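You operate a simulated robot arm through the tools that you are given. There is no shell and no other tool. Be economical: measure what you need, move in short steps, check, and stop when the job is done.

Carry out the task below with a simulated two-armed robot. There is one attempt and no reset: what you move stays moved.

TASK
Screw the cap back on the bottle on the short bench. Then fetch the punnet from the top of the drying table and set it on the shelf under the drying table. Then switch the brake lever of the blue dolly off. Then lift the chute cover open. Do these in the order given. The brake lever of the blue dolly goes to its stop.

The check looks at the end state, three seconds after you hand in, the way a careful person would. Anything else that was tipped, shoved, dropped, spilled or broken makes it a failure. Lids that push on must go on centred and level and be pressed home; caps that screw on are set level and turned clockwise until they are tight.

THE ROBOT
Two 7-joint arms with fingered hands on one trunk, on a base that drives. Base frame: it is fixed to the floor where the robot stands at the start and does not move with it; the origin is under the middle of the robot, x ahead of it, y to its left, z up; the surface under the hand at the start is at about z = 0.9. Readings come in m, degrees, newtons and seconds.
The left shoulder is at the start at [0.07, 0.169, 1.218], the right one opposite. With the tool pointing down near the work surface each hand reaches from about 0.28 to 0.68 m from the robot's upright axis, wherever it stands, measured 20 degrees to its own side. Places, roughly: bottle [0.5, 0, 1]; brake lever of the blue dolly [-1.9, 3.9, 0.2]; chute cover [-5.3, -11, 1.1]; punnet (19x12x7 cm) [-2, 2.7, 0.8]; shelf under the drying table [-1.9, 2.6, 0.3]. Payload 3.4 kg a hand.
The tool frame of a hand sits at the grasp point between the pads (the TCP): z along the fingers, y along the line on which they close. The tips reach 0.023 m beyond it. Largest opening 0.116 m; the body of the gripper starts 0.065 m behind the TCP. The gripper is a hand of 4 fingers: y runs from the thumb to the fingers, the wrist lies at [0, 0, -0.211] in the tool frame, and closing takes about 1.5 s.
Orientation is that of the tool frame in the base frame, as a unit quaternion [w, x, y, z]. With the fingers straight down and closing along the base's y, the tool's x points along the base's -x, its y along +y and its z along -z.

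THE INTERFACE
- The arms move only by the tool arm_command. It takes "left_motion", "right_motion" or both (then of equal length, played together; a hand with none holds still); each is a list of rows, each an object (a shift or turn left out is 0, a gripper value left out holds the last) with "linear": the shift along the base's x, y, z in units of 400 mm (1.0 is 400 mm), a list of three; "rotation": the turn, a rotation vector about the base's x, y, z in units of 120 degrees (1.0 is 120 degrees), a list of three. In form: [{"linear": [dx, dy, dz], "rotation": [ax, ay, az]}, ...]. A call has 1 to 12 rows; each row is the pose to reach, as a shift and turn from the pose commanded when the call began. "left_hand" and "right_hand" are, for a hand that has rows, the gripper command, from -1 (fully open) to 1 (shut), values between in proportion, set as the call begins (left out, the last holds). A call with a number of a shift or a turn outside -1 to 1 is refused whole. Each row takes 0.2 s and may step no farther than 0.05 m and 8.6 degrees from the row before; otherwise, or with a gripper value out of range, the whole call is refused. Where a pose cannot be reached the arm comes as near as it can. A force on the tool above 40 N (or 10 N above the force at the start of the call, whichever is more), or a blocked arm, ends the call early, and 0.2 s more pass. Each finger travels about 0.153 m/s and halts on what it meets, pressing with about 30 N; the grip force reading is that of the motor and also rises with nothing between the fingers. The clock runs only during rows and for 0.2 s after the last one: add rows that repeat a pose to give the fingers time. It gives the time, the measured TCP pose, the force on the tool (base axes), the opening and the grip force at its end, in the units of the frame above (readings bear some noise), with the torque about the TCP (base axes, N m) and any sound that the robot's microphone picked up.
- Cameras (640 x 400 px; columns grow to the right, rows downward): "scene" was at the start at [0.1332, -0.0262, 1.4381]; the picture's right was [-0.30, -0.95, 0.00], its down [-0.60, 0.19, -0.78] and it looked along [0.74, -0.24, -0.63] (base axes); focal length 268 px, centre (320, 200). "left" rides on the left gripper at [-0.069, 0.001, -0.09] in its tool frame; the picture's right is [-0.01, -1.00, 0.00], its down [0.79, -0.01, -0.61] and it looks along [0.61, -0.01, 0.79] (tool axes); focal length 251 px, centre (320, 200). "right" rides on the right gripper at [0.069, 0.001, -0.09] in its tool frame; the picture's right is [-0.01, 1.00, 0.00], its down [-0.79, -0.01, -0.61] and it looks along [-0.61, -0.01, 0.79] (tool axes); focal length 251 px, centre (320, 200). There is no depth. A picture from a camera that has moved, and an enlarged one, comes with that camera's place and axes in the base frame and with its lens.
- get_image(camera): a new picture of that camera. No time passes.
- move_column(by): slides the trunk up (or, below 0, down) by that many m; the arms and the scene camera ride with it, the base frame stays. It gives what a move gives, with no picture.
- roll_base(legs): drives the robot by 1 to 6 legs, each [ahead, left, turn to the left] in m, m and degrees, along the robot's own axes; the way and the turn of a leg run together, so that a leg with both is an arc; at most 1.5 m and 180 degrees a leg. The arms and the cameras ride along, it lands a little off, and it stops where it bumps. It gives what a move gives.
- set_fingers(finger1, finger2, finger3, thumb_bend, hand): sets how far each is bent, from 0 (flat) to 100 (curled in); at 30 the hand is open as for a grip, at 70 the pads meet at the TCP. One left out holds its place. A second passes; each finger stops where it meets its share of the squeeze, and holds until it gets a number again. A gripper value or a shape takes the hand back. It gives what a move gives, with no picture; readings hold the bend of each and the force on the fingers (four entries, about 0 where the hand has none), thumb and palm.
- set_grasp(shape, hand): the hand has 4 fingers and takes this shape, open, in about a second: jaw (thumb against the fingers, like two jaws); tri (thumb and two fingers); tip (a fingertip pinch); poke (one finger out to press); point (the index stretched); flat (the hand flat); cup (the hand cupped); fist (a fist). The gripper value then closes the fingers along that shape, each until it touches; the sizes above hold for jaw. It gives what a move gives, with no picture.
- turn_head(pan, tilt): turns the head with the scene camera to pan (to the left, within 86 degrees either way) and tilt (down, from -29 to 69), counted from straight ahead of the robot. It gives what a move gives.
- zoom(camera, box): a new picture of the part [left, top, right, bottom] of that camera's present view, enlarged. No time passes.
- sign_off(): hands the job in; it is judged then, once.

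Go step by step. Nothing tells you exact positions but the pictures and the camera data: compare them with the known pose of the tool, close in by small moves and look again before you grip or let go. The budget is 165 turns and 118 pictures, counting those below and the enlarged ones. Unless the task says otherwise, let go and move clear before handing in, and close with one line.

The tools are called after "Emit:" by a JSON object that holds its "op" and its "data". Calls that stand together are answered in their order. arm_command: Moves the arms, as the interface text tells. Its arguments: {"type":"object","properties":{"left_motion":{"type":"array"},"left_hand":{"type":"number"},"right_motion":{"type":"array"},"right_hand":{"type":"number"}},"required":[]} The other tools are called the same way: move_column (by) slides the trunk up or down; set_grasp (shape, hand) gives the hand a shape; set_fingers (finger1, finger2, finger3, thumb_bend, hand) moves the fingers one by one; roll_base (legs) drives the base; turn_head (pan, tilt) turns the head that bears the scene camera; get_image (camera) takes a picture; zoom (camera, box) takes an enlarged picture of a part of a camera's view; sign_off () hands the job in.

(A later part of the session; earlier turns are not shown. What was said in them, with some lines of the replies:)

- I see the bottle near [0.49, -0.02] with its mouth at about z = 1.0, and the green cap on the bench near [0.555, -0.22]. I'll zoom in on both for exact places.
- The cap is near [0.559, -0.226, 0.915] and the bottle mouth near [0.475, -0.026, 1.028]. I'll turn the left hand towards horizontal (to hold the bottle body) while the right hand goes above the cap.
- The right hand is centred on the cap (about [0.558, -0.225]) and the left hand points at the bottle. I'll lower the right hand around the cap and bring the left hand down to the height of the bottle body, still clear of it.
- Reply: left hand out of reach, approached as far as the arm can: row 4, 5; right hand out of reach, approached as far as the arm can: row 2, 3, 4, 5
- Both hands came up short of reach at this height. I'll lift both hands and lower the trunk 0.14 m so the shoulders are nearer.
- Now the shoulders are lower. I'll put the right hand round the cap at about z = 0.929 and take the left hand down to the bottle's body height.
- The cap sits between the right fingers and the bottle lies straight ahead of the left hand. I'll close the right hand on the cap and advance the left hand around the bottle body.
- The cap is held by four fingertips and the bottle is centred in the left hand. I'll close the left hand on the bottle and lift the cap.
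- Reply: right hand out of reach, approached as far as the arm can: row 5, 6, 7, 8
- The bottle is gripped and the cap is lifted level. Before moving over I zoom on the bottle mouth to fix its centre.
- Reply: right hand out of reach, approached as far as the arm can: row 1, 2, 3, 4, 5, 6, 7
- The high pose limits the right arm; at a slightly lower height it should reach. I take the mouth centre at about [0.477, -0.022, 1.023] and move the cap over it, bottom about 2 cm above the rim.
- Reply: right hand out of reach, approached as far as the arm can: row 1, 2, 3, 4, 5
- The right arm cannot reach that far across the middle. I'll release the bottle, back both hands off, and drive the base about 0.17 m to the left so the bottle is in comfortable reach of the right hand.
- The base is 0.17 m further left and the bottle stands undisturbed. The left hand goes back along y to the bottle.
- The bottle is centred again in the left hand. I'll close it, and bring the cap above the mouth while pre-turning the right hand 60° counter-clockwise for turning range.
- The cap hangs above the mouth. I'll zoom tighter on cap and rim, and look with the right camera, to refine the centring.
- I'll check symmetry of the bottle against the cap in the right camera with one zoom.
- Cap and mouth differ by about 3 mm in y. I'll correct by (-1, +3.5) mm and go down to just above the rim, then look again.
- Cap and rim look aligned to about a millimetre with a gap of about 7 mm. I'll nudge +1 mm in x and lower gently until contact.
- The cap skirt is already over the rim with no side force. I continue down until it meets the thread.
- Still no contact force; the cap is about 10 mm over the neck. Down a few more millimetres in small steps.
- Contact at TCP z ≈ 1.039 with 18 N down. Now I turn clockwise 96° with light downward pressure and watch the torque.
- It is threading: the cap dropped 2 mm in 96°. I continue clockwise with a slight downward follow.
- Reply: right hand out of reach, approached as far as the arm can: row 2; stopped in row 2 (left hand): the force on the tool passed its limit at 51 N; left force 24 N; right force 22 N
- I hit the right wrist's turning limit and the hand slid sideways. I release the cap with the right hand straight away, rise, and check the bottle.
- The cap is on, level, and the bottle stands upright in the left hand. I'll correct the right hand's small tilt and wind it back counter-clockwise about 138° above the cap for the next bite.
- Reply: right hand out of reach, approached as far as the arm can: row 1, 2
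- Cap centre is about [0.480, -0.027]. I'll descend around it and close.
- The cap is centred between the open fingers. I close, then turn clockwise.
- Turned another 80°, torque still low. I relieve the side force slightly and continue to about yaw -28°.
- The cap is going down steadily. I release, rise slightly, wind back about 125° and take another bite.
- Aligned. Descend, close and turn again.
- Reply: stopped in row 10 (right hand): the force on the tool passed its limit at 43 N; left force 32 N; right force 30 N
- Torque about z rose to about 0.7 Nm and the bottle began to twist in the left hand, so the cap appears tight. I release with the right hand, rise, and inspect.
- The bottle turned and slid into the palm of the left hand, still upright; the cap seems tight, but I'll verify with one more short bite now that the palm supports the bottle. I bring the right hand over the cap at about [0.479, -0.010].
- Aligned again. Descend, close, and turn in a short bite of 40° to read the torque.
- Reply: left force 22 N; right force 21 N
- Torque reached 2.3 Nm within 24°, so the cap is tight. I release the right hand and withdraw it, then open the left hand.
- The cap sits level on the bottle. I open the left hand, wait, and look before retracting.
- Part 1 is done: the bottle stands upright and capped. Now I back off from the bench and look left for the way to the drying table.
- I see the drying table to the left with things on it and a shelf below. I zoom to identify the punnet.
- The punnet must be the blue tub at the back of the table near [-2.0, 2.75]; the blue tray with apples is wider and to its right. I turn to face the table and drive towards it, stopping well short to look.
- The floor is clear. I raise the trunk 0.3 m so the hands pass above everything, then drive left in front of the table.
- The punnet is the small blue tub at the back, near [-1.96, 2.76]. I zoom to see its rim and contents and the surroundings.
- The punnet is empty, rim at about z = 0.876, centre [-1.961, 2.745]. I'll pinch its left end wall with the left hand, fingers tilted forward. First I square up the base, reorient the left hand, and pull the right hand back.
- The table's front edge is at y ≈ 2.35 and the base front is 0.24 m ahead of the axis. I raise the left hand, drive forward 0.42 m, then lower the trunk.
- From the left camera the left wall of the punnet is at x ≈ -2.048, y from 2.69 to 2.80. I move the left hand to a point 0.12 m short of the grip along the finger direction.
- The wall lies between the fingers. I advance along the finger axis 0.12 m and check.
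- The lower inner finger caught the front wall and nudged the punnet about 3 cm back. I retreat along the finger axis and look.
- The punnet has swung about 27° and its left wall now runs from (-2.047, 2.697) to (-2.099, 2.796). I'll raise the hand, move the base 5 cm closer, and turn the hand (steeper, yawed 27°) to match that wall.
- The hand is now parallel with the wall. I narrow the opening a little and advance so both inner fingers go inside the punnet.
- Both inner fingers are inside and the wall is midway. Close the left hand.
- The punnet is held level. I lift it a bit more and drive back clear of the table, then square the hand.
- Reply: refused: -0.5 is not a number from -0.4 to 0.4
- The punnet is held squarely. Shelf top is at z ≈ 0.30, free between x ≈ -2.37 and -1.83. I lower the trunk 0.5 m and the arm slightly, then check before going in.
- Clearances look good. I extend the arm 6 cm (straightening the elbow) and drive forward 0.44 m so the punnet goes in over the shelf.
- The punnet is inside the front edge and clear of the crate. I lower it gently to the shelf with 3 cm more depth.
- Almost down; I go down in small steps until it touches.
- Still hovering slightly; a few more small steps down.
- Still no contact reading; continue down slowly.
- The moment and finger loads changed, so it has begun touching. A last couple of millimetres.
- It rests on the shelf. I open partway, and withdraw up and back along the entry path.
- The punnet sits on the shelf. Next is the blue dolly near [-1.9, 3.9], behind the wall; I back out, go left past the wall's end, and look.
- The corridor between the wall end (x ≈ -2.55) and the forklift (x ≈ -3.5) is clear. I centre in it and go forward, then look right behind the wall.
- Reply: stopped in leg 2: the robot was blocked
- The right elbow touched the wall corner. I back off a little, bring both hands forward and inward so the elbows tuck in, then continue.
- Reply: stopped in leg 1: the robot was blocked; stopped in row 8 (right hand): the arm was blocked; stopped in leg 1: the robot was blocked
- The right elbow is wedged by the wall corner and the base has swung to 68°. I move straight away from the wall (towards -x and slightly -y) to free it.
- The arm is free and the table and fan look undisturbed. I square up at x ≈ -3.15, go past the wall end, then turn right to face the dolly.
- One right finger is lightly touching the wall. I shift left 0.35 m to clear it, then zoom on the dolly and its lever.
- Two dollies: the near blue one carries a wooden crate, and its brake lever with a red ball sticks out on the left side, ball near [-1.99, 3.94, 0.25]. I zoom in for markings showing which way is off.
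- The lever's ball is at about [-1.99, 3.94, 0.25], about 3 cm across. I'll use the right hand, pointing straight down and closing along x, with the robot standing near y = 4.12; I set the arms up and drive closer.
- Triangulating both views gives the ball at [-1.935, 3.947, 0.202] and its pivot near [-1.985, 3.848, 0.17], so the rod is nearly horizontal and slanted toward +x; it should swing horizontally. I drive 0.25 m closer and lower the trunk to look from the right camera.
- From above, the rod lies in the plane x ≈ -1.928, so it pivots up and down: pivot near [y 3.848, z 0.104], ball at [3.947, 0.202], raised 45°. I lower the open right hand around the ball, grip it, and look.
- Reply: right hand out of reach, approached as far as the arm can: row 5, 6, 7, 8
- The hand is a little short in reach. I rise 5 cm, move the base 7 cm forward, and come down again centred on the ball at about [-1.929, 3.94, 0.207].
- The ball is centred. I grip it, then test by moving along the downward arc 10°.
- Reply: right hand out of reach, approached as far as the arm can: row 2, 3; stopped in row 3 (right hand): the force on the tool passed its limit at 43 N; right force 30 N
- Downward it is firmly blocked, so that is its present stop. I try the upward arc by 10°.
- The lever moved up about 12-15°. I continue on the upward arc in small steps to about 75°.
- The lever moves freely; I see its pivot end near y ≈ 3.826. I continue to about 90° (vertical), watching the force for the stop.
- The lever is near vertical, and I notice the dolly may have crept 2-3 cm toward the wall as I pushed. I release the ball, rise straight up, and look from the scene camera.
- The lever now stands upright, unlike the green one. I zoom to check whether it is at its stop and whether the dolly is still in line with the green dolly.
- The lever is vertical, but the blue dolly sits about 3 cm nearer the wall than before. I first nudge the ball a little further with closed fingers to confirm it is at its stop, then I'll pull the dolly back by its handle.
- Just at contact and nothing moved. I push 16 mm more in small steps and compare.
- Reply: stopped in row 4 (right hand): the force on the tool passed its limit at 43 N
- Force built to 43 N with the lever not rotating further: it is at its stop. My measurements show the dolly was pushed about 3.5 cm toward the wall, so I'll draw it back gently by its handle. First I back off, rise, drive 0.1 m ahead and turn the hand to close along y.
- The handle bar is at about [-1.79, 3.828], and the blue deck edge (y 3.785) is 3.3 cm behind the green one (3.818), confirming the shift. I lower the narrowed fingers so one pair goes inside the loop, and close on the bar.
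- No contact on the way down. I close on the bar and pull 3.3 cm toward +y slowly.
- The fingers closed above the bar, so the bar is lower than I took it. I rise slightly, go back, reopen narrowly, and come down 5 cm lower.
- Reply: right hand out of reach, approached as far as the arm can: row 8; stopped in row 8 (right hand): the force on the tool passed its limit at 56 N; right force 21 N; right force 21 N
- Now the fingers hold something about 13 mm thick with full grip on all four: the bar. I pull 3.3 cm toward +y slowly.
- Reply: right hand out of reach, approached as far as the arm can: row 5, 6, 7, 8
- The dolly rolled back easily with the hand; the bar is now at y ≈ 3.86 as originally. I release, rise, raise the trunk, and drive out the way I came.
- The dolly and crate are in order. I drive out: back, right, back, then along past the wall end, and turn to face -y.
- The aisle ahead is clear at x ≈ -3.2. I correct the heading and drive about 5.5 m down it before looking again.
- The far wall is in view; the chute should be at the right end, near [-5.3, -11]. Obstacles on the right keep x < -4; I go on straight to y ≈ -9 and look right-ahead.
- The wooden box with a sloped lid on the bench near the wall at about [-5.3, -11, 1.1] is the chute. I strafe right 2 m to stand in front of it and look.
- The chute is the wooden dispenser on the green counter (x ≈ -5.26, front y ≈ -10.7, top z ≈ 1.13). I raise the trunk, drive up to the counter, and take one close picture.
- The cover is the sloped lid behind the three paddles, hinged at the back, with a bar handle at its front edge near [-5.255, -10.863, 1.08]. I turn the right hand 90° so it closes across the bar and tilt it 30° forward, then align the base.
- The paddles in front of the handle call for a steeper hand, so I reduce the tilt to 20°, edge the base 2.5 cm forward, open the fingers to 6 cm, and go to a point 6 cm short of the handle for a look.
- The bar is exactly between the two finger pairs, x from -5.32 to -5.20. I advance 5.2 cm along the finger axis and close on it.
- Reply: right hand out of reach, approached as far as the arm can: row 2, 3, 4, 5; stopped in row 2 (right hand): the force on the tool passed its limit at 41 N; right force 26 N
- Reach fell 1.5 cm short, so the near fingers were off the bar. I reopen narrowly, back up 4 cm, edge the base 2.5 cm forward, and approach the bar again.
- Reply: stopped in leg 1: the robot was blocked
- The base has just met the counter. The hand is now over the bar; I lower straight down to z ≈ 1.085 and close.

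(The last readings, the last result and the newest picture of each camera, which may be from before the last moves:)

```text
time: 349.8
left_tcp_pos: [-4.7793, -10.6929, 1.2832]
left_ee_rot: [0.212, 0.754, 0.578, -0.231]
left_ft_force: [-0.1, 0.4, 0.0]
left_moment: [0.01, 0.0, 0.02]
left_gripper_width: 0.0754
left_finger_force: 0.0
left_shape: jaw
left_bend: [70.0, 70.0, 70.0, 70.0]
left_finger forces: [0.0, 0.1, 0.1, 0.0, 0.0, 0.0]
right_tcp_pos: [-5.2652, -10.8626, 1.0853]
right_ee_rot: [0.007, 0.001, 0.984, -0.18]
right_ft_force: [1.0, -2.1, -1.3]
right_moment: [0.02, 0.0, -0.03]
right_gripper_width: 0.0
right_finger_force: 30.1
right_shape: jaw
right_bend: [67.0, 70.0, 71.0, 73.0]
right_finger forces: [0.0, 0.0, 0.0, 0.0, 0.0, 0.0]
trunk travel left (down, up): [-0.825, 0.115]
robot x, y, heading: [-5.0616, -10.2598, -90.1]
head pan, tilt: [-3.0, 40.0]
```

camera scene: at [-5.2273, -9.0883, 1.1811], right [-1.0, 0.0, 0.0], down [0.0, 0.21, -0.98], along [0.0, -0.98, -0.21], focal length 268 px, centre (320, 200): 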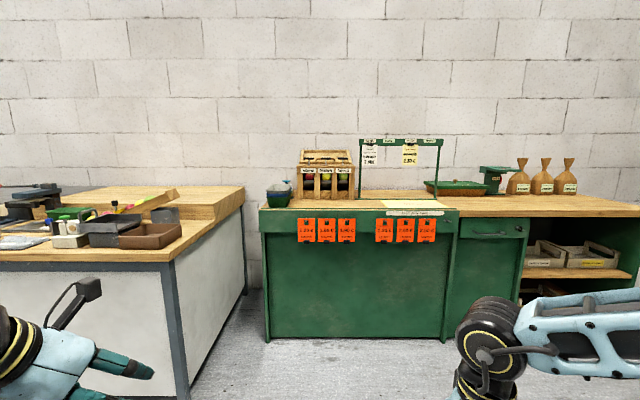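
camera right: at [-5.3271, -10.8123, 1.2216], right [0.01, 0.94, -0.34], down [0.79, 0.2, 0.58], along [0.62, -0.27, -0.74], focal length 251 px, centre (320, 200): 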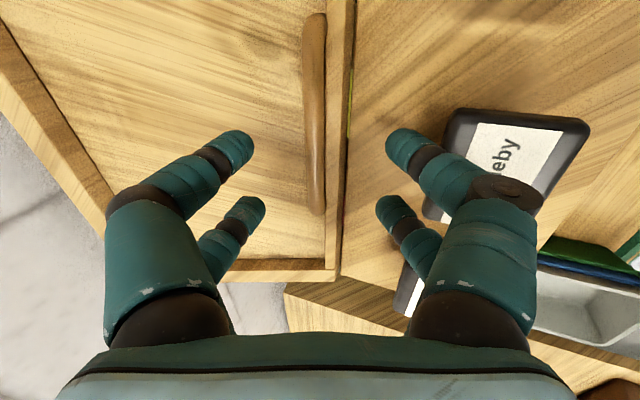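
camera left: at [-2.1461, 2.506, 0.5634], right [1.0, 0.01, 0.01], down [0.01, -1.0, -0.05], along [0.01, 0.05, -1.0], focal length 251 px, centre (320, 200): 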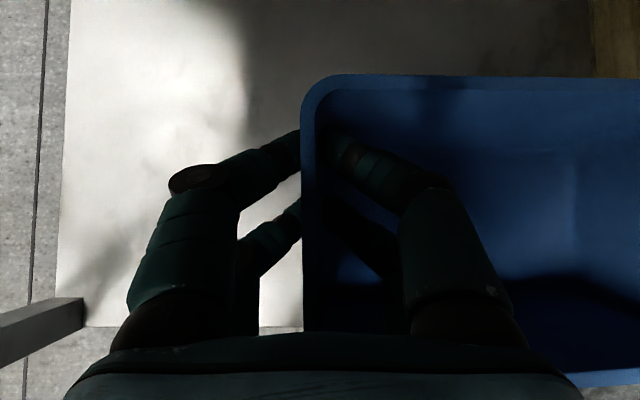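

The fingers closed just above the bar. I reopen, go about 1.2 cm lower, and close again.

Emit:
{"op": "arm_command", "data": {"right_motion": [{}, {}, {}, {"linear": [0, -0.004, -0.015]}, {"linear": [0, -0.006, -0.03]}, {"linear": [0, -0.008, -0.04]}, {"linear": [0, -0.008, -0.04]}], "right_hand": 0.2}}

Emit:
{"op": "arm_command", "data": {"right_motion": [{}, {}, {}, {}, {}, {}], "right_hand": 1}}

```text
time: 351.4
left_tcp_pos: [-4.7752, -10.6895, 1.2841]
left_ee_rot: [0.212, 0.753, 0.578, -0.233]
left_ft_force: [-0.7, 0.4, -0.5]
left_moment: [-0.01, 0.0, -0.01]
left_gripper_width: 0.0755
left_finger_force: 0.0
left_shape: jaw
left_bend: [70.0, 70.0, 70.0, 70.0]
left_finger forces: [0.1, 0.0, 0.1, 0.1, 0.1, 0.1]
right_tcp_pos: [-5.2661, -10.857, 1.0772]
right_ee_rot: [0.007, 0.001, 0.983, -0.184]
right_ft_force: [2.9, -12.8, 37.0]
right_moment: [1.41, 0.05, -0.16]
right_gripper_width: 0.042
right_finger_force: 0.0
right_shape: jaw
right_bend: [76.0, 76.0, 73.0, 77.0]
right_finger forces: [33.8, 31.0, 0.1, 0.0, 0.5, 0.1]
right hand out of reach, approached as far as the arm can: row 4, 5, 6, 7
trunk travel left (down, up): [-0.825, 0.115]
robot x, y, heading: [-5.0625, -10.2575, -89.6]
head pan, tilt: [-3.0, 40.0]
```

```text
time: 352.8
left_tcp_pos: [-4.7747, -10.693, 1.2825]
left_ee_rot: [0.211, 0.753, 0.578, -0.232]
left_ft_force: [0.3, -0.4, 1.2]
left_moment: [0.0, 0.01, -0.01]
left_gripper_width: 0.0751
left_finger_force: 0.1
left_shape: jaw
left_bend: [70.0, 70.0, 70.0, 70.0]
left_finger forces: [0.1, 0.1, 0.0, 0.1, 0.1, 0.0]
right_tcp_pos: [-5.2667, -10.8595, 1.073]
right_ee_rot: [0.007, 0.001, 0.984, -0.18]
right_ft_force: [8.7, -8.7, 8.4]
right_moment: [-0.03, -0.24, -0.05]
right_gripper_width: 0.0077
right_finger_force: 30.4
right_shape: jaw
right_bend: [75.0, 75.0, 69.0, 78.0]
right_finger forces: [0.9, 0.1, 10.3, 0.0, 1.6, 0.0]
trunk travel left (down, up): [-0.825, 0.115]
robot x, y, heading: [-5.0643, -10.2594, -90.0]
head pan, tilt: [-3.0, 40.0]
```

The fingers now hold something about 8 mm thick. I try a small lift of 4 cm along the lid's arc and watch the load.

Emit:
{"op": "arm_command", "data": {"right_motion": [{"linear": [0, 0.003, 0.02]}, {"linear": [0, 0.006, 0.045]}, {"linear": [0, 0.009, 0.07]}, {"linear": [0, 0.012, 0.096]}, {"linear": [0, 0.012, 0.096]}]}}

Emit:
{"op": "get_image", "data": {"camera": "right"}}

```text
time: 354.0
left_tcp_pos: [-4.7779, -10.6955, 1.2823]
left_ee_rot: [0.211, 0.754, 0.578, -0.231]
left_ft_force: [-0.6, 0.3, 1.0]
left_moment: [0.01, -0.02, 0.03]
left_gripper_width: 0.0753
left_finger_force: 0.1
left_shape: jaw
left_bend: [70.0, 70.0, 70.0, 70.0]
left_finger forces: [0.0, 0.1, 0.0, 0.0, 0.0, 0.1]
right_tcp_pos: [-5.2693, -10.8554, 1.1114]
right_ee_rot: [0.007, 0.0, 0.984, -0.18]
right_ft_force: [2.2, -9.4, -0.6]
right_moment: [0.09, 0.02, -0.11]
right_gripper_width: 0.0057
right_finger_force: 30.0
right_shape: jaw
right_bend: [75.0, 74.0, 65.0, 77.0]
right_finger forces: [0.0, 0.0, 8.7, 0.0, 0.4, 0.0]
trunk travel left (down, up): [-0.825, 0.115]
robot x, y, heading: [-5.0634, -10.2517, -89.6]
head pan, tilt: [-3.0, 40.0]
```

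```text
1 pictures are left
camera right: at [-5.3399, -10.8248, 1.1948], right [0.01, 0.94, -0.35], down [0.79, 0.21, 0.58], along [0.62, -0.28, -0.73], focal length 251 px, centre (320, 200)
```

right: 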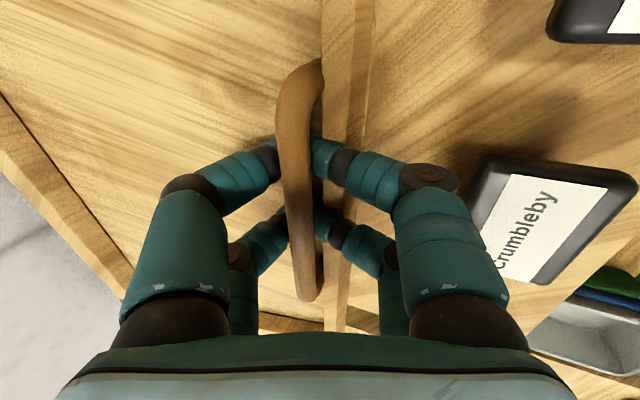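

The bar is caught between the fingers and the lid has risen about 3 cm. I continue the lift along the arc to about 30°, tilting the hand further forward as I go.

Emit:
{"op": "arm_command", "data": {"right_motion": [{"linear": [0, 0.001, 0.039], "rotation": [-0.026, 0, 0]}, {"linear": [0, -0.001, 0.077], "rotation": [-0.052, 0, 0]}, {"linear": [0, -0.006, 0.116], "rotation": [-0.078, 0, 0]}, {"linear": [0, -0.0135, 0.154], "rotation": [-0.104, 0, 0]}, {"linear": [0, -0.0235, 0.191], "rotation": [-0.13, 0, 0]}, {"linear": [0, -0.036, 0.228], "rotation": [-0.156, 0, 0]}, {"linear": [0, -0.053, 0.268], "rotation": [-0.182, 0, 0]}, {"linear": [0, -0.0735, 0.3065], "rotation": [-0.208, 0, 0]}, {"linear": [0, -0.0735, 0.3065], "rotation": [-0.208, 0, 0]}]}}

```text
time: 356.0
left_tcp_pos: [-4.7792, -10.7029, 1.2801]
left_ee_rot: [0.209, 0.754, 0.579, -0.229]
left_ft_force: [0.7, 0.1, 0.1]
left_moment: [-0.01, -0.01, 0.01]
left_gripper_width: 0.0756
left_finger_force: 0.0
left_shape: jaw
left_bend: [70.0, 70.0, 70.0, 70.0]
left_finger forces: [0.0, 0.0, 0.0, 0.1, 0.1, 0.0]
right_tcp_pos: [-5.2697, -10.8937, 1.2272]
right_ee_rot: [0.008, 0.0, 0.924, -0.383]
right_ft_force: [3.3, -16.8, -21.7]
right_moment: [1.56, 0.15, -0.13]
right_gripper_width: 0.0022
right_finger_force: 29.6
right_shape: jaw
right_bend: [72.0, 73.0, 60.0, 77.0]
right_finger forces: [46.3, 54.3, 1.5, 0.0, 23.1, 0.0]
trunk travel left (down, up): [-0.825, 0.115]
robot x, y, heading: [-5.0652, -10.2526, -89.7]
head pan, tilt: [-3.0, 40.0]
```

The lid is hanging on the bar with about 10 N, so it is rising with the hand. I go on to about 50° with a slightly smaller radius.

Emit:
{"op": "arm_command", "data": {"right_motion": [{"linear": [0, -0.0175, 0.047], "rotation": [-0.0167, 0, 0]}, {"linear": [0, -0.0395, 0.0775], "rotation": [-0.0333, 0, 0]}, {"linear": [0, -0.064, 0.106], "rotation": [-0.05, 0, 0]}, {"linear": [0, -0.09, 0.1335], "rotation": [-0.0667, 0, 0]}, {"linear": [0, -0.118, 0.159], "rotation": [-0.0833, 0, 0]}, {"linear": [0, -0.118, 0.159], "rotation": [-0.0833, 0, 0]}]}}

```text
time: 357.4
left_tcp_pos: [-4.7778, -10.6966, 1.281]
left_ee_rot: [0.21, 0.754, 0.578, -0.23]
left_ft_force: [-0.1, 0.1, 0.5]
left_moment: [-0.01, 0.02, -0.01]
left_gripper_width: 0.0753
left_finger_force: 0.3
left_shape: jaw
left_bend: [70.0, 70.0, 70.0, 70.0]
left_finger forces: [0.0, 0.1, 0.0, 0.0, 0.0, 0.0]
right_tcp_pos: [-5.2693, -10.9353, 1.296]
right_ee_rot: [0.006, -0.002, 0.885, -0.466]
right_ft_force: [8.6, 2.7, -23.9]
right_moment: [3.39, -0.35, -0.45]
right_gripper_width: 0.0
right_finger_force: 29.7
right_shape: jaw
right_bend: [50.0, 52.0, 68.0, 86.0]
right_finger forces: [119.0, 109.7, 14.6, 0.1, 1.6, 0.0]
trunk travel left (down, up): [-0.825, 0.115]
robot x, y, heading: [-5.0669, -10.2571, -89.7]
head pan, tilt: [-3.0, 40.0]
```

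The lid is at roughly 50° but two fingers are jammed between bar and lid. I ease this by turning the hand back 12° and read the load.

Emit:
{"op": "arm_command", "data": {"right_motion": [{"rotation": [0.033, 0, 0]}, {"rotation": [0.066, 0, 0]}, {"rotation": [0.1, 0, 0]}, {"rotation": [0.1, 0, 0]}]}}

```text
time: 358.4
left_tcp_pos: [-4.7782, -10.7013, 1.2805]
left_ee_rot: [0.209, 0.754, 0.579, -0.229]
left_ft_force: [0.2, 0.0, -0.1]
left_moment: [-0.01, -0.01, 0.02]
left_gripper_width: 0.0752
left_finger_force: 0.1
left_shape: jaw
left_bend: [70.0, 70.0, 70.0, 70.0]
left_finger forces: [0.0, 0.0, 0.1, 0.0, 0.0, 0.0]
right_tcp_pos: [-5.2698, -10.9397, 1.2932]
right_ee_rot: [0.007, -0.001, 0.929, -0.37]
right_ft_force: [3.9, -16.2, -17.5]
right_moment: [-0.6, -0.16, -0.3]
right_gripper_width: 0.0035
right_finger_force: 30.2
right_shape: jaw
right_bend: [58.0, 59.0, 70.0, 89.0]
right_finger forces: [36.9, 36.5, 34.4, 0.0, 28.9, 0.0]
trunk travel left (down, up): [-0.825, 0.115]
robot x, y, heading: [-5.0618, -10.2558, -89.8]
head pan, tilt: [-3.0, 40.0]
```

All four fingers now grip the bar properly and the tangential load is near zero. I open slightly and shift inward a little to see whether the lid stays up by itself.

Emit:
{"op": "arm_command", "data": {"right_motion": [{"linear": [0, -0.01, -0.012]}, {"linear": [0, -0.02, -0.024]}, {"linear": [0, -0.02, -0.024]}, {"linear": [0, -0.02, -0.024]}], "right_hand": 0.4}}

```text
time: 359.4
left_tcp_pos: [-4.7801, -10.6924, 1.2849]
left_ee_rot: [0.213, 0.753, 0.578, -0.231]
left_ft_force: [-1.3, -0.3, 0.0]
left_moment: [0.02, -0.02, 0.01]
left_gripper_width: 0.0755
left_finger_force: 0.1
left_shape: jaw
left_bend: [70.0, 70.0, 70.0, 70.0]
left_finger forces: [0.0, 0.0, 0.0, 0.1, 0.0, 0.1]
right_tcp_pos: [-5.2726, -10.938, 1.29]
right_ee_rot: [0.008, -0.001, 0.928, -0.373]
right_ft_force: [0.7, 0.4, 0.7]
right_moment: [0.08, 0.05, 0.03]
right_gripper_width: 0.0347
right_finger_force: 0.0
right_shape: jaw
right_bend: [73.0, 73.0, 73.0, 77.0]
right_finger forces: [4.5, 1.6, 0.1, 0.0, 0.0, 0.0]
trunk travel left (down, up): [-0.825, 0.115]
robot x, y, heading: [-5.0656, -10.2596, -90.0]
head pan, tilt: [-3.0, 40.0]
```

The tool load is zero with the fingers slack, so the lid stays up by itself at about 50°. I withdraw along the finger axis, then bring the closed hand in underneath to push the cover fully open.

Emit:
{"op": "arm_command", "data": {"right_motion": [{"linear": [0, 0.04, 0.043]}, {"linear": [0, 0.08, 0.086]}, {"linear": [0, 0.12, 0.13]}, {"linear": [0, 0.16, 0.17]}, {"linear": [0, 0.26, 0.18]}, {"linear": [0, 0.36, 0.18]}, {"linear": [0, 0.46, 0.18]}, {"linear": [0, 0.5, 0.18]}]}}

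Emit:
{"op": "arm_command", "data": {"right_motion": [{"rotation": [-0.0625, 0, 0]}, {"linear": [0, 0, -0.05], "rotation": [-0.125, 0, 0]}, {"linear": [0, 0, -0.1], "rotation": [-0.1875, 0, 0]}, {"linear": [0, 0, -0.16], "rotation": [-0.25, 0, 0]}, {"linear": [0, 0, -0.22], "rotation": [-0.3, 0, 0]}, {"linear": [0, 0, -0.26], "rotation": [-0.3, 0, 0]}, {"linear": [0, 0, -0.26], "rotation": [-0.3, 0, 0]}], "right_hand": 1}}

```text
time: 361.2
left_tcp_pos: [-4.7791, -10.6914, 1.2843]
left_ee_rot: [0.213, 0.753, 0.578, -0.23]
left_ft_force: [0.3, -0.4, -0.6]
left_moment: [0.01, 0.0, 0.0]
left_gripper_width: 0.0756
left_finger_force: 0.0
left_shape: jaw
left_bend: [70.0, 70.0, 70.0, 70.0]
left_finger forces: [0.0, 0.0, 0.0, 0.0, 0.1, 0.0]
right_tcp_pos: [-5.2707, -10.7364, 1.3606]
right_ee_rot: [0.008, -0.001, 0.927, -0.375]
right_ft_force: [0.3, 0.1, 0.0]
right_moment: [0.0, 0.01, 0.01]
right_gripper_width: 0.0347
right_finger_force: 0.1
right_shape: jaw
right_bend: [73.0, 73.0, 73.0, 77.0]
right_finger forces: [0.0, 0.0, 0.1, 0.1, 0.1, 0.0]
trunk travel left (down, up): [-0.825, 0.115]
robot x, y, heading: [-5.0654, -10.2591, -89.8]
head pan, tilt: [-3.0, 40.0]
```

```text
time: 362.8
left_tcp_pos: [-4.7791, -10.6925, 1.284]
left_ee_rot: [0.212, 0.754, 0.577, -0.231]
left_ft_force: [0.5, 0.2, -0.3]
left_moment: [-0.01, -0.01, -0.01]
left_gripper_width: 0.0756
left_finger_force: 0.2
left_shape: jaw
left_bend: [70.0, 70.0, 70.0, 70.0]
left_finger forces: [0.0, 0.0, 0.0, 0.0, 0.0, 0.0]
right_tcp_pos: [-5.2661, -10.7662, 1.2845]
right_ee_rot: [0.008, -0.003, 0.779, -0.627]
right_ft_force: [0.7, -0.3, 0.6]
right_moment: [0.0, -0.02, 0.03]
right_gripper_width: 0.0
right_finger_force: 30.1
right_shape: jaw
right_bend: [62.0, 63.0, 63.0, 62.0]
right_finger forces: [0.0, 0.1, 0.1, 0.0, 0.0, 0.1]
right hand out of reach, approached as far as the arm can: row 4, 5, 6, 7
trunk travel left (down, up): [-0.825, 0.115]
robot x, y, heading: [-5.0646, -10.2541, -89.8]
head pan, tilt: [-3.0, 40.0]
```

The closed hand now points forward under the raised lid. I push forward and slightly up against its underside.

Emit:
{"op": "arm_command", "data": {"right_motion": [{"linear": [0, -0.08, -0.06]}, {"linear": [0, -0.16, -0.1]}, {"linear": [0, -0.24, -0.1]}, {"linear": [0, -0.32, -0.1]}, {"linear": [0, -0.4, -0.1]}, {"linear": [0, -0.48, -0.08]}, {"linear": [0, -0.54, -0.04]}, {"linear": [0, -0.6, 0]}, {"linear": [0, -0.65, 0.03]}, {"linear": [0, -0.65, 0.03]}]}}

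```text
time: 365.0
left_tcp_pos: [-4.778, -10.6911, 1.2855]
left_ee_rot: [0.213, 0.753, 0.578, -0.232]
left_ft_force: [-0.3, 0.0, 0.3]
left_moment: [-0.01, 0.0, 0.0]
left_gripper_width: 0.0755
left_finger_force: 0.0
left_shape: jaw
left_bend: [70.0, 70.0, 70.0, 70.0]
left_finger forces: [0.0, 0.0, 0.1, 0.0, 0.1, 0.0]
right_tcp_pos: [-5.2726, -11.0176, 1.299]
right_ee_rot: [0.008, -0.003, 0.767, -0.642]
right_ft_force: [-0.2, -1.4, -0.4]
right_moment: [-0.01, -0.03, -0.02]
right_gripper_width: 0.0003
right_finger_force: 30.2
right_shape: jaw
right_bend: [63.0, 64.0, 63.0, 62.0]
right_finger forces: [0.0, 0.0, 0.1, 0.1, 0.1, 0.0]
right hand out of reach, approached as far as the arm can: row 1, 2, 3, 4, 5, 6, 7, 9, 10
trunk travel left (down, up): [-0.825, 0.115]
robot x, y, heading: [-5.0684, -10.2599, -89.5]
head pan, tilt: [-3.0, 40.0]
```

There was no resistance, so either the lid swung open easily or it isn't where I think. I use my last picture to see it.

Emit:
{"op": "zoom", "data": {"camera": "scene", "box": [230, 10, 550, 210]}}

```text
2.00 times, centred on (390, 110) of scene
camera zoom: at [-5.0672, -10.3912, 1.5367], right [-1.0, 0.05, 0.0], down [0.03, 0.64, -0.77], along [-0.04, -0.77, -0.64], focal length 536 px, centre (180, 380)
```

zoom: 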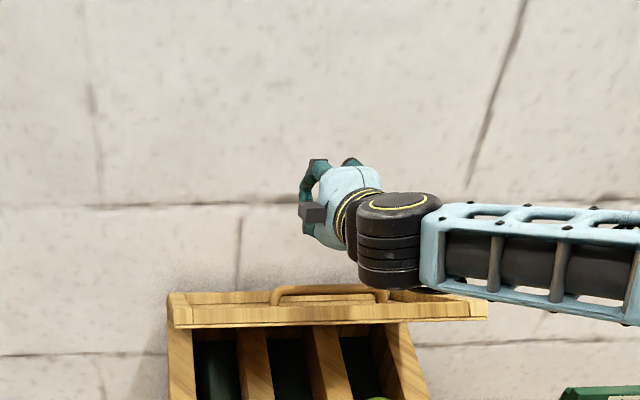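

The cover is part open (about 25° above horizontal, holding by itself), and my hand passed above it. I bring the hand back out, lower it in front of the lid between two paddles, and then go in underneath.

Emit:
{"op": "arm_command", "data": {"right_motion": [{"linear": [0, 0.02, 0.05]}, {"linear": [0, 0.1, 0.08]}, {"linear": [0, 0.2, 0.08]}, {"linear": [0, 0.3, 0.08]}, {"linear": [0, 0.4, 0.08]}, {"linear": [0, 0.5, 0.08]}, {"linear": [0.03, 0.5, 0.08]}]}}

Emit:
{"op": "roll_base", "data": {"legs": [[-0.08, 0, 0]]}}

```text
time: 366.6
left_tcp_pos: [-4.7782, -10.6929, 1.2831]
left_ee_rot: [0.212, 0.753, 0.578, -0.231]
left_ft_force: [-0.2, -0.7, 0.4]
left_moment: [0.0, -0.01, -0.04]
left_gripper_width: 0.0753
left_finger_force: 0.0
left_shape: jaw
left_bend: [70.0, 70.0, 70.0, 70.0]
left_finger forces: [0.0, 0.0, 0.0, 0.1, 0.0, 0.0]
right_tcp_pos: [-5.2576, -10.8199, 1.3314]
right_ee_rot: [0.006, -0.003, 0.768, -0.641]
right_ft_force: [-0.1, -0.7, -0.1]
right_moment: [0.01, -0.02, -0.02]
right_gripper_width: 0.0001
right_finger_force: 29.8
right_shape: jaw
right_bend: [63.0, 64.0, 63.0, 62.0]
right_finger forces: [0.0, 0.0, 0.1, 0.0, 0.1, 0.0]
trunk travel left (down, up): [-0.825, 0.115]
robot x, y, heading: [-5.0629, -10.2561, -89.9]
head pan, tilt: [-3.0, 40.0]
```

```text
time: 367.7
left_tcp_pos: [-4.7795, -10.6175, 1.2822]
left_ee_rot: [0.211, 0.754, 0.578, -0.231]
left_ft_force: [-0.4, 0.1, -0.2]
left_moment: [-0.01, 0.02, 0.01]
left_gripper_width: 0.0754
left_finger_force: 0.1
left_shape: jaw
left_bend: [70.0, 70.0, 70.0, 70.0]
left_finger forces: [0.0, 0.0, 0.0, 0.1, 0.1, 0.1]
right_tcp_pos: [-5.2606, -10.7437, 1.3288]
right_ee_rot: [0.007, -0.003, 0.769, -0.64]
right_ft_force: [0.2, -0.4, 0.9]
right_moment: [-0.03, -0.02, -0.01]
right_gripper_width: 0.0001
right_finger_force: 29.7
right_shape: jaw
right_bend: [63.0, 64.0, 63.0, 62.0]
right_finger forces: [0.0, 0.0, 0.0, 0.0, 0.0, 0.0]
trunk travel left (down, up): [-0.825, 0.115]
robot x, y, heading: [-5.0655, -10.1761, -89.9]
head pan, tilt: [-3.0, 40.0]
```

Now lower the hand in front of the lid to z ≈ 1.168 at x ≈ -5.19, and move forward to just short of the lid's edge.

Emit:
{"op": "arm_command", "data": {"right_motion": [{"linear": [0.06, 0, -0.06]}, {"linear": [0.12, 0, -0.14]}, {"linear": [0.175, 0, -0.22]}, {"linear": [0.175, 0, -0.3]}, {"linear": [0.175, 0, -0.37]}, {"linear": [0.175, -0.03, -0.402]}, {"linear": [0.175, -0.1, -0.402]}, {"linear": [0.175, -0.174, -0.402]}, {"linear": [0.175, -0.174, -0.402]}]}}

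```text
time: 369.7
left_tcp_pos: [-4.7789, -10.6117, 1.2837]
left_ee_rot: [0.213, 0.753, 0.578, -0.231]
left_ft_force: [-0.5, -0.1, -0.4]
left_moment: [0.01, -0.03, -0.02]
left_gripper_width: 0.0751
left_finger_force: 0.1
left_shape: jaw
left_bend: [70.0, 70.0, 70.0, 70.0]
left_finger forces: [0.0, 0.1, 0.0, 0.1, 0.1, 0.0]
right_tcp_pos: [-5.2006, -10.773, 1.2326]
right_ee_rot: [-0.001, 0.004, 0.778, -0.628]
right_ft_force: [0.1, 0.5, 0.4]
right_moment: [0.01, 0.0, 0.02]
right_gripper_width: 0.0001
right_finger_force: 30.1
right_shape: jaw
right_bend: [63.0, 64.0, 63.0, 62.0]
right_finger forces: [0.0, 0.0, 0.0, 0.0, 0.0, 0.1]
right hand out of reach, approached as far as the arm can: row 3, 4, 5, 6, 7, 8, 9
trunk travel left (down, up): [-0.825, 0.115]
robot x, y, heading: [-5.0642, -10.177, -89.9]
head pan, tilt: [-3.0, 40.0]
```

The arm can't go lower there, so I lower the trunk 6.5 cm instead, then edge forward under the lid with the base.

Emit:
{"op": "move_column", "data": {"by": -0.065}}

Emit:
{"op": "roll_base", "data": {"legs": [[0.07, 0, 0]]}}

```text
time: 370.7
left_tcp_pos: [-4.7789, -10.6118, 1.2186]
left_ee_rot: [0.212, 0.754, 0.578, -0.231]
left_ft_force: [0.0, -0.1, 0.3]
left_moment: [0.02, 0.03, -0.02]
left_gripper_width: 0.0755
left_finger_force: 0.0
left_shape: jaw
left_bend: [70.0, 70.0, 70.0, 70.0]
left_finger forces: [0.1, 0.1, 0.1, 0.1, 0.1, 0.0]
right_tcp_pos: [-5.201, -10.7737, 1.1666]
right_ee_rot: [-0.001, 0.004, 0.779, -0.626]
right_ft_force: [0.6, -0.2, 0.5]
right_moment: [0.01, 0.02, 0.0]
right_gripper_width: 0.0
right_finger_force: 29.7
right_shape: jaw
right_bend: [63.0, 64.0, 63.0, 62.0]
right_finger forces: [0.0, 0.0, 0.0, 0.0, 0.0, 0.0]
trunk travel left (down, up): [-0.76, 0.18]
robot x, y, heading: [-5.0645, -10.1771, -89.9]
head pan, tilt: [-3.0, 40.0]
```

```text
time: 371.7
left_tcp_pos: [-4.7786, -10.6759, 1.221]
left_ee_rot: [0.213, 0.753, 0.577, -0.232]
left_ft_force: [1.0, -0.1, 0.1]
left_moment: [0.0, -0.01, 0.03]
left_gripper_width: 0.0752
left_finger_force: 0.1
left_shape: jaw
left_bend: [70.0, 70.0, 70.0, 70.0]
left_finger forces: [0.1, 0.0, 0.1, 0.0, 0.0, 0.1]
right_tcp_pos: [-5.1993, -10.8382, 1.1686]
right_ee_rot: [0.0, 0.003, 0.779, -0.628]
right_ft_force: [0.0, 0.5, -0.4]
right_moment: [0.02, -0.02, -0.04]
right_gripper_width: 0.0001
right_finger_force: 30.2
right_shape: jaw
right_bend: [63.0, 64.0, 63.0, 62.0]
right_finger forces: [0.1, 0.1, 0.0, 0.0, 0.0, 0.0]
trunk travel left (down, up): [-0.76, 0.18]
robot x, y, heading: [-5.0609, -10.2435, -89.9]
head pan, tilt: [-3.0, 40.0]
```

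The hand is at the lid's edge, under it, without contact. I move in and follow an upward arc to lift and push the lid toward vertical.

Emit:
{"op": "arm_command", "data": {"right_motion": [{"linear": [0, -0.0675, 0]}, {"linear": [0, -0.13, 0]}, {"linear": [0, -0.1475, 0.041]}, {"linear": [0, -0.1675, 0.0785]}, {"linear": [0, -0.1895, 0.121]}, {"linear": [0, -0.216, 0.1635]}, {"linear": [0, -0.2465, 0.2035]}, {"linear": [0, -0.281, 0.2385]}, {"linear": [0, -0.319, 0.271]}, {"linear": [0, -0.375, 0.306]}, {"linear": [0, -0.375, 0.306]}]}}

```text
time: 373.8
left_tcp_pos: [-4.7773, -10.6742, 1.2215]
left_ee_rot: [0.213, 0.753, 0.578, -0.232]
left_ft_force: [0.2, 0.1, -1.0]
left_moment: [-0.01, 0.01, 0.03]
left_gripper_width: 0.0755
left_finger_force: 0.1
left_shape: jaw
left_bend: [70.0, 70.0, 70.0, 70.0]
left_finger forces: [0.0, 0.0, 0.0, 0.0, 0.0, 0.0]
right_tcp_pos: [-5.2054, -10.9572, 1.2728]
right_ee_rot: [0.004, -0.002, 0.783, -0.621]
right_ft_force: [7.7, 19.5, -9.9]
right_moment: [0.14, -0.01, -0.3]
right_gripper_width: 0.0
right_finger_force: 29.7
right_shape: jaw
right_bend: [63.0, 59.0, 70.0, 67.0]
right_finger forces: [0.0, 0.1, 5.9, 0.1, 0.0, 0.1]
right hand out of reach, approached as far as the arm can: row 8, 9, 10
trunk travel left (down, up): [-0.76, 0.18]
robot x, y, heading: [-5.0613, -10.245, -89.8]
head pan, tilt: [-3.0, 40.0]
stopped in row 10 (right hand): the force on the tool passed its limit at 53 N (the readings are from after the stop); the commanded pose is now the measured one
```

The lid now presses back with over 50 N along its underside normal at about 63°, so it is against its stop. I withdraw straight back, then touch-test that it stays there.

Emit:
{"op": "arm_command", "data": {"right_motion": [{"linear": [0, 0.03, -0.01]}, {"linear": [0, 0.1, -0.02]}, {"linear": [0, 0.2, -0.02]}, {"linear": [0, 0.3, -0.02]}, {"linear": [0, 0.4, -0.02]}, {"linear": [0, 0.4, -0.02]}, {"linear": [0, 0.4, -0.02]}, {"linear": [0, 0.4, -0.02]}, {"linear": [0, 0.4, -0.02]}]}}

Emit:
{"op": "arm_command", "data": {"right_motion": [{"linear": [0, -0.1, 0]}, {"linear": [0, -0.2, 0]}, {"linear": [0, -0.28, 0]}, {"linear": [0, -0.34, 0]}, {"linear": [0, -0.37, 0]}, {"linear": [0, -0.39, 0]}, {"linear": [0, -0.41, 0]}, {"linear": [0, -0.43, 0]}, {"linear": [0, -0.43, 0]}]}}

```text
time: 375.8
left_tcp_pos: [-4.7779, -10.6778, 1.2188]
left_ee_rot: [0.212, 0.753, 0.578, -0.231]
left_ft_force: [0.4, 0.3, -0.2]
left_moment: [0.0, -0.02, -0.01]
left_gripper_width: 0.0752
left_finger_force: 0.0
left_shape: jaw
left_bend: [70.0, 70.0, 70.0, 70.0]
left_finger forces: [0.1, 0.0, 0.0, 0.0, 0.0, 0.0]
right_tcp_pos: [-5.208, -10.8007, 1.2634]
right_ee_rot: [0.004, -0.001, 0.783, -0.622]
right_ft_force: [-0.2, 0.4, -1.0]
right_moment: [-0.02, 0.02, 0.03]
right_gripper_width: 0.0
right_finger_force: 29.6
right_shape: jaw
right_bend: [63.0, 59.0, 70.0, 65.0]
right_finger forces: [0.0, 0.0, 0.0, 0.0, 0.0, 0.0]
trunk travel left (down, up): [-0.76, 0.18]
robot x, y, heading: [-5.0651, -10.2455, -89.9]
head pan, tilt: [-3.0, 40.0]
```

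```text
time: 377.9
left_tcp_pos: [-4.7779, -10.6731, 1.2208]
left_ee_rot: [0.214, 0.752, 0.578, -0.233]
left_ft_force: [-0.5, 0.6, 0.1]
left_moment: [0.0, -0.02, 0.03]
left_gripper_width: 0.0756
left_finger_force: 0.1
left_shape: jaw
left_bend: [70.0, 70.0, 70.0, 70.0]
left_finger forces: [0.0, 0.0, 0.1, 0.0, 0.0, 0.0]
right_tcp_pos: [-5.2075, -10.9579, 1.2662]
right_ee_rot: [0.006, -0.005, 0.784, -0.621]
right_ft_force: [5.8, 19.1, -5.7]
right_moment: [-0.12, 0.16, -0.17]
right_gripper_width: 0.0
right_finger_force: 30.0
right_shape: jaw
right_bend: [61.0, 59.0, 70.0, 68.0]
right_finger forces: [0.0, 0.1, 9.6, 0.1, 0.1, 0.1]
right hand out of reach, approached as far as the arm can: row 7, 8, 9
trunk travel left (down, up): [-0.76, 0.18]
robot x, y, heading: [-5.0641, -10.2476, -89.6]
head pan, tilt: [-3.0, 40.0]
stopped in row 9 (right hand): the force on the tool passed its limit at 41 N (the readings are from after the stop); the commanded pose is now the measured one
```

Touch confirms it: contact at the same place and firm, so the cover stays open at its stop. I withdraw the hand, back the robot away, and hand in.

Emit:
{"op": "arm_command", "data": {"right_motion": [{"linear": [0, 0.03, 0]}, {"linear": [0, 0.1, 0]}, {"linear": [0, 0.2, 0]}, {"linear": [0, 0.3, 0]}, {"linear": [0, 0.4, 0]}, {"linear": [0, 0.4, 0.05]}]}}

Emit:
{"op": "roll_base", "data": {"legs": [[-0.4, 0, 0]]}}

```text
time: 379.3
left_tcp_pos: [-4.7779, -10.6792, 1.2196]
left_ee_rot: [0.213, 0.752, 0.579, -0.231]
left_ft_force: [-0.6, -0.1, 0.3]
left_moment: [0.01, -0.03, 0.01]
left_gripper_width: 0.0753
left_finger_force: 0.1
left_shape: jaw
left_bend: [70.0, 70.0, 70.0, 70.0]
left_finger forces: [0.0, 0.0, 0.0, 0.0, 0.0, 0.0]
right_tcp_pos: [-5.2109, -10.8021, 1.2819]
right_ee_rot: [0.005, -0.003, 0.785, -0.619]
right_ft_force: [0.2, 0.3, -0.2]
right_moment: [0.01, -0.01, 0.0]
right_gripper_width: 0.0
right_finger_force: 30.0
right_shape: jaw
right_bend: [61.0, 59.0, 70.0, 66.0]
right_finger forces: [0.1, 0.0, 0.0, 0.0, 0.0, 0.0]
trunk travel left (down, up): [-0.76, 0.18]
robot x, y, heading: [-5.0653, -10.2404, -89.9]
head pan, tilt: [-3.0, 40.0]
```

```text
time: 381.8
left_tcp_pos: [-4.7774, -10.2786, 1.2183]
left_ee_rot: [0.213, 0.751, 0.581, -0.23]
left_ft_force: [0.5, -0.6, -0.2]
left_moment: [-0.02, -0.01, 0.0]
left_gripper_width: 0.0756
left_finger_force: 0.0
left_shape: jaw
left_bend: [70.0, 70.0, 70.0, 70.0]
left_finger forces: [0.0, 0.0, 0.0, 0.0, 0.1, 0.0]
right_tcp_pos: [-5.2118, -10.4066, 1.2807]
right_ee_rot: [0.006, -0.005, 0.785, -0.619]
right_ft_force: [0.6, 0.2, 0.1]
right_moment: [0.01, -0.02, -0.01]
right_gripper_width: 0.0001
right_finger_force: 29.9
right_shape: jaw
right_bend: [61.0, 59.0, 70.0, 66.0]
right_finger forces: [0.0, 0.1, 0.0, 0.0, 0.1, 0.1]
trunk travel left (down, up): [-0.76, 0.18]
robot x, y, heading: [-5.0674, -9.8444, -89.3]
head pan, tilt: [-3.0, 40.0]
```

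The robot is clear of everything and all four steps are done, so I hand the job in.

Emit:
{"op": "sign_off", "data": {}}

```text
The job is handed in.
```

I did all four steps in order and handed the job in: the cap is screwed tight, the punnet is on the shelf, the blue dolly's lever is at its off stop, and the chute cover is open at its stop. On the way I moved the bottle about 2 cm and pushed the dolly about 3 cm, then drew it back. I had no pictures left to see the cover at its stop, so I confirmed that by touch only.
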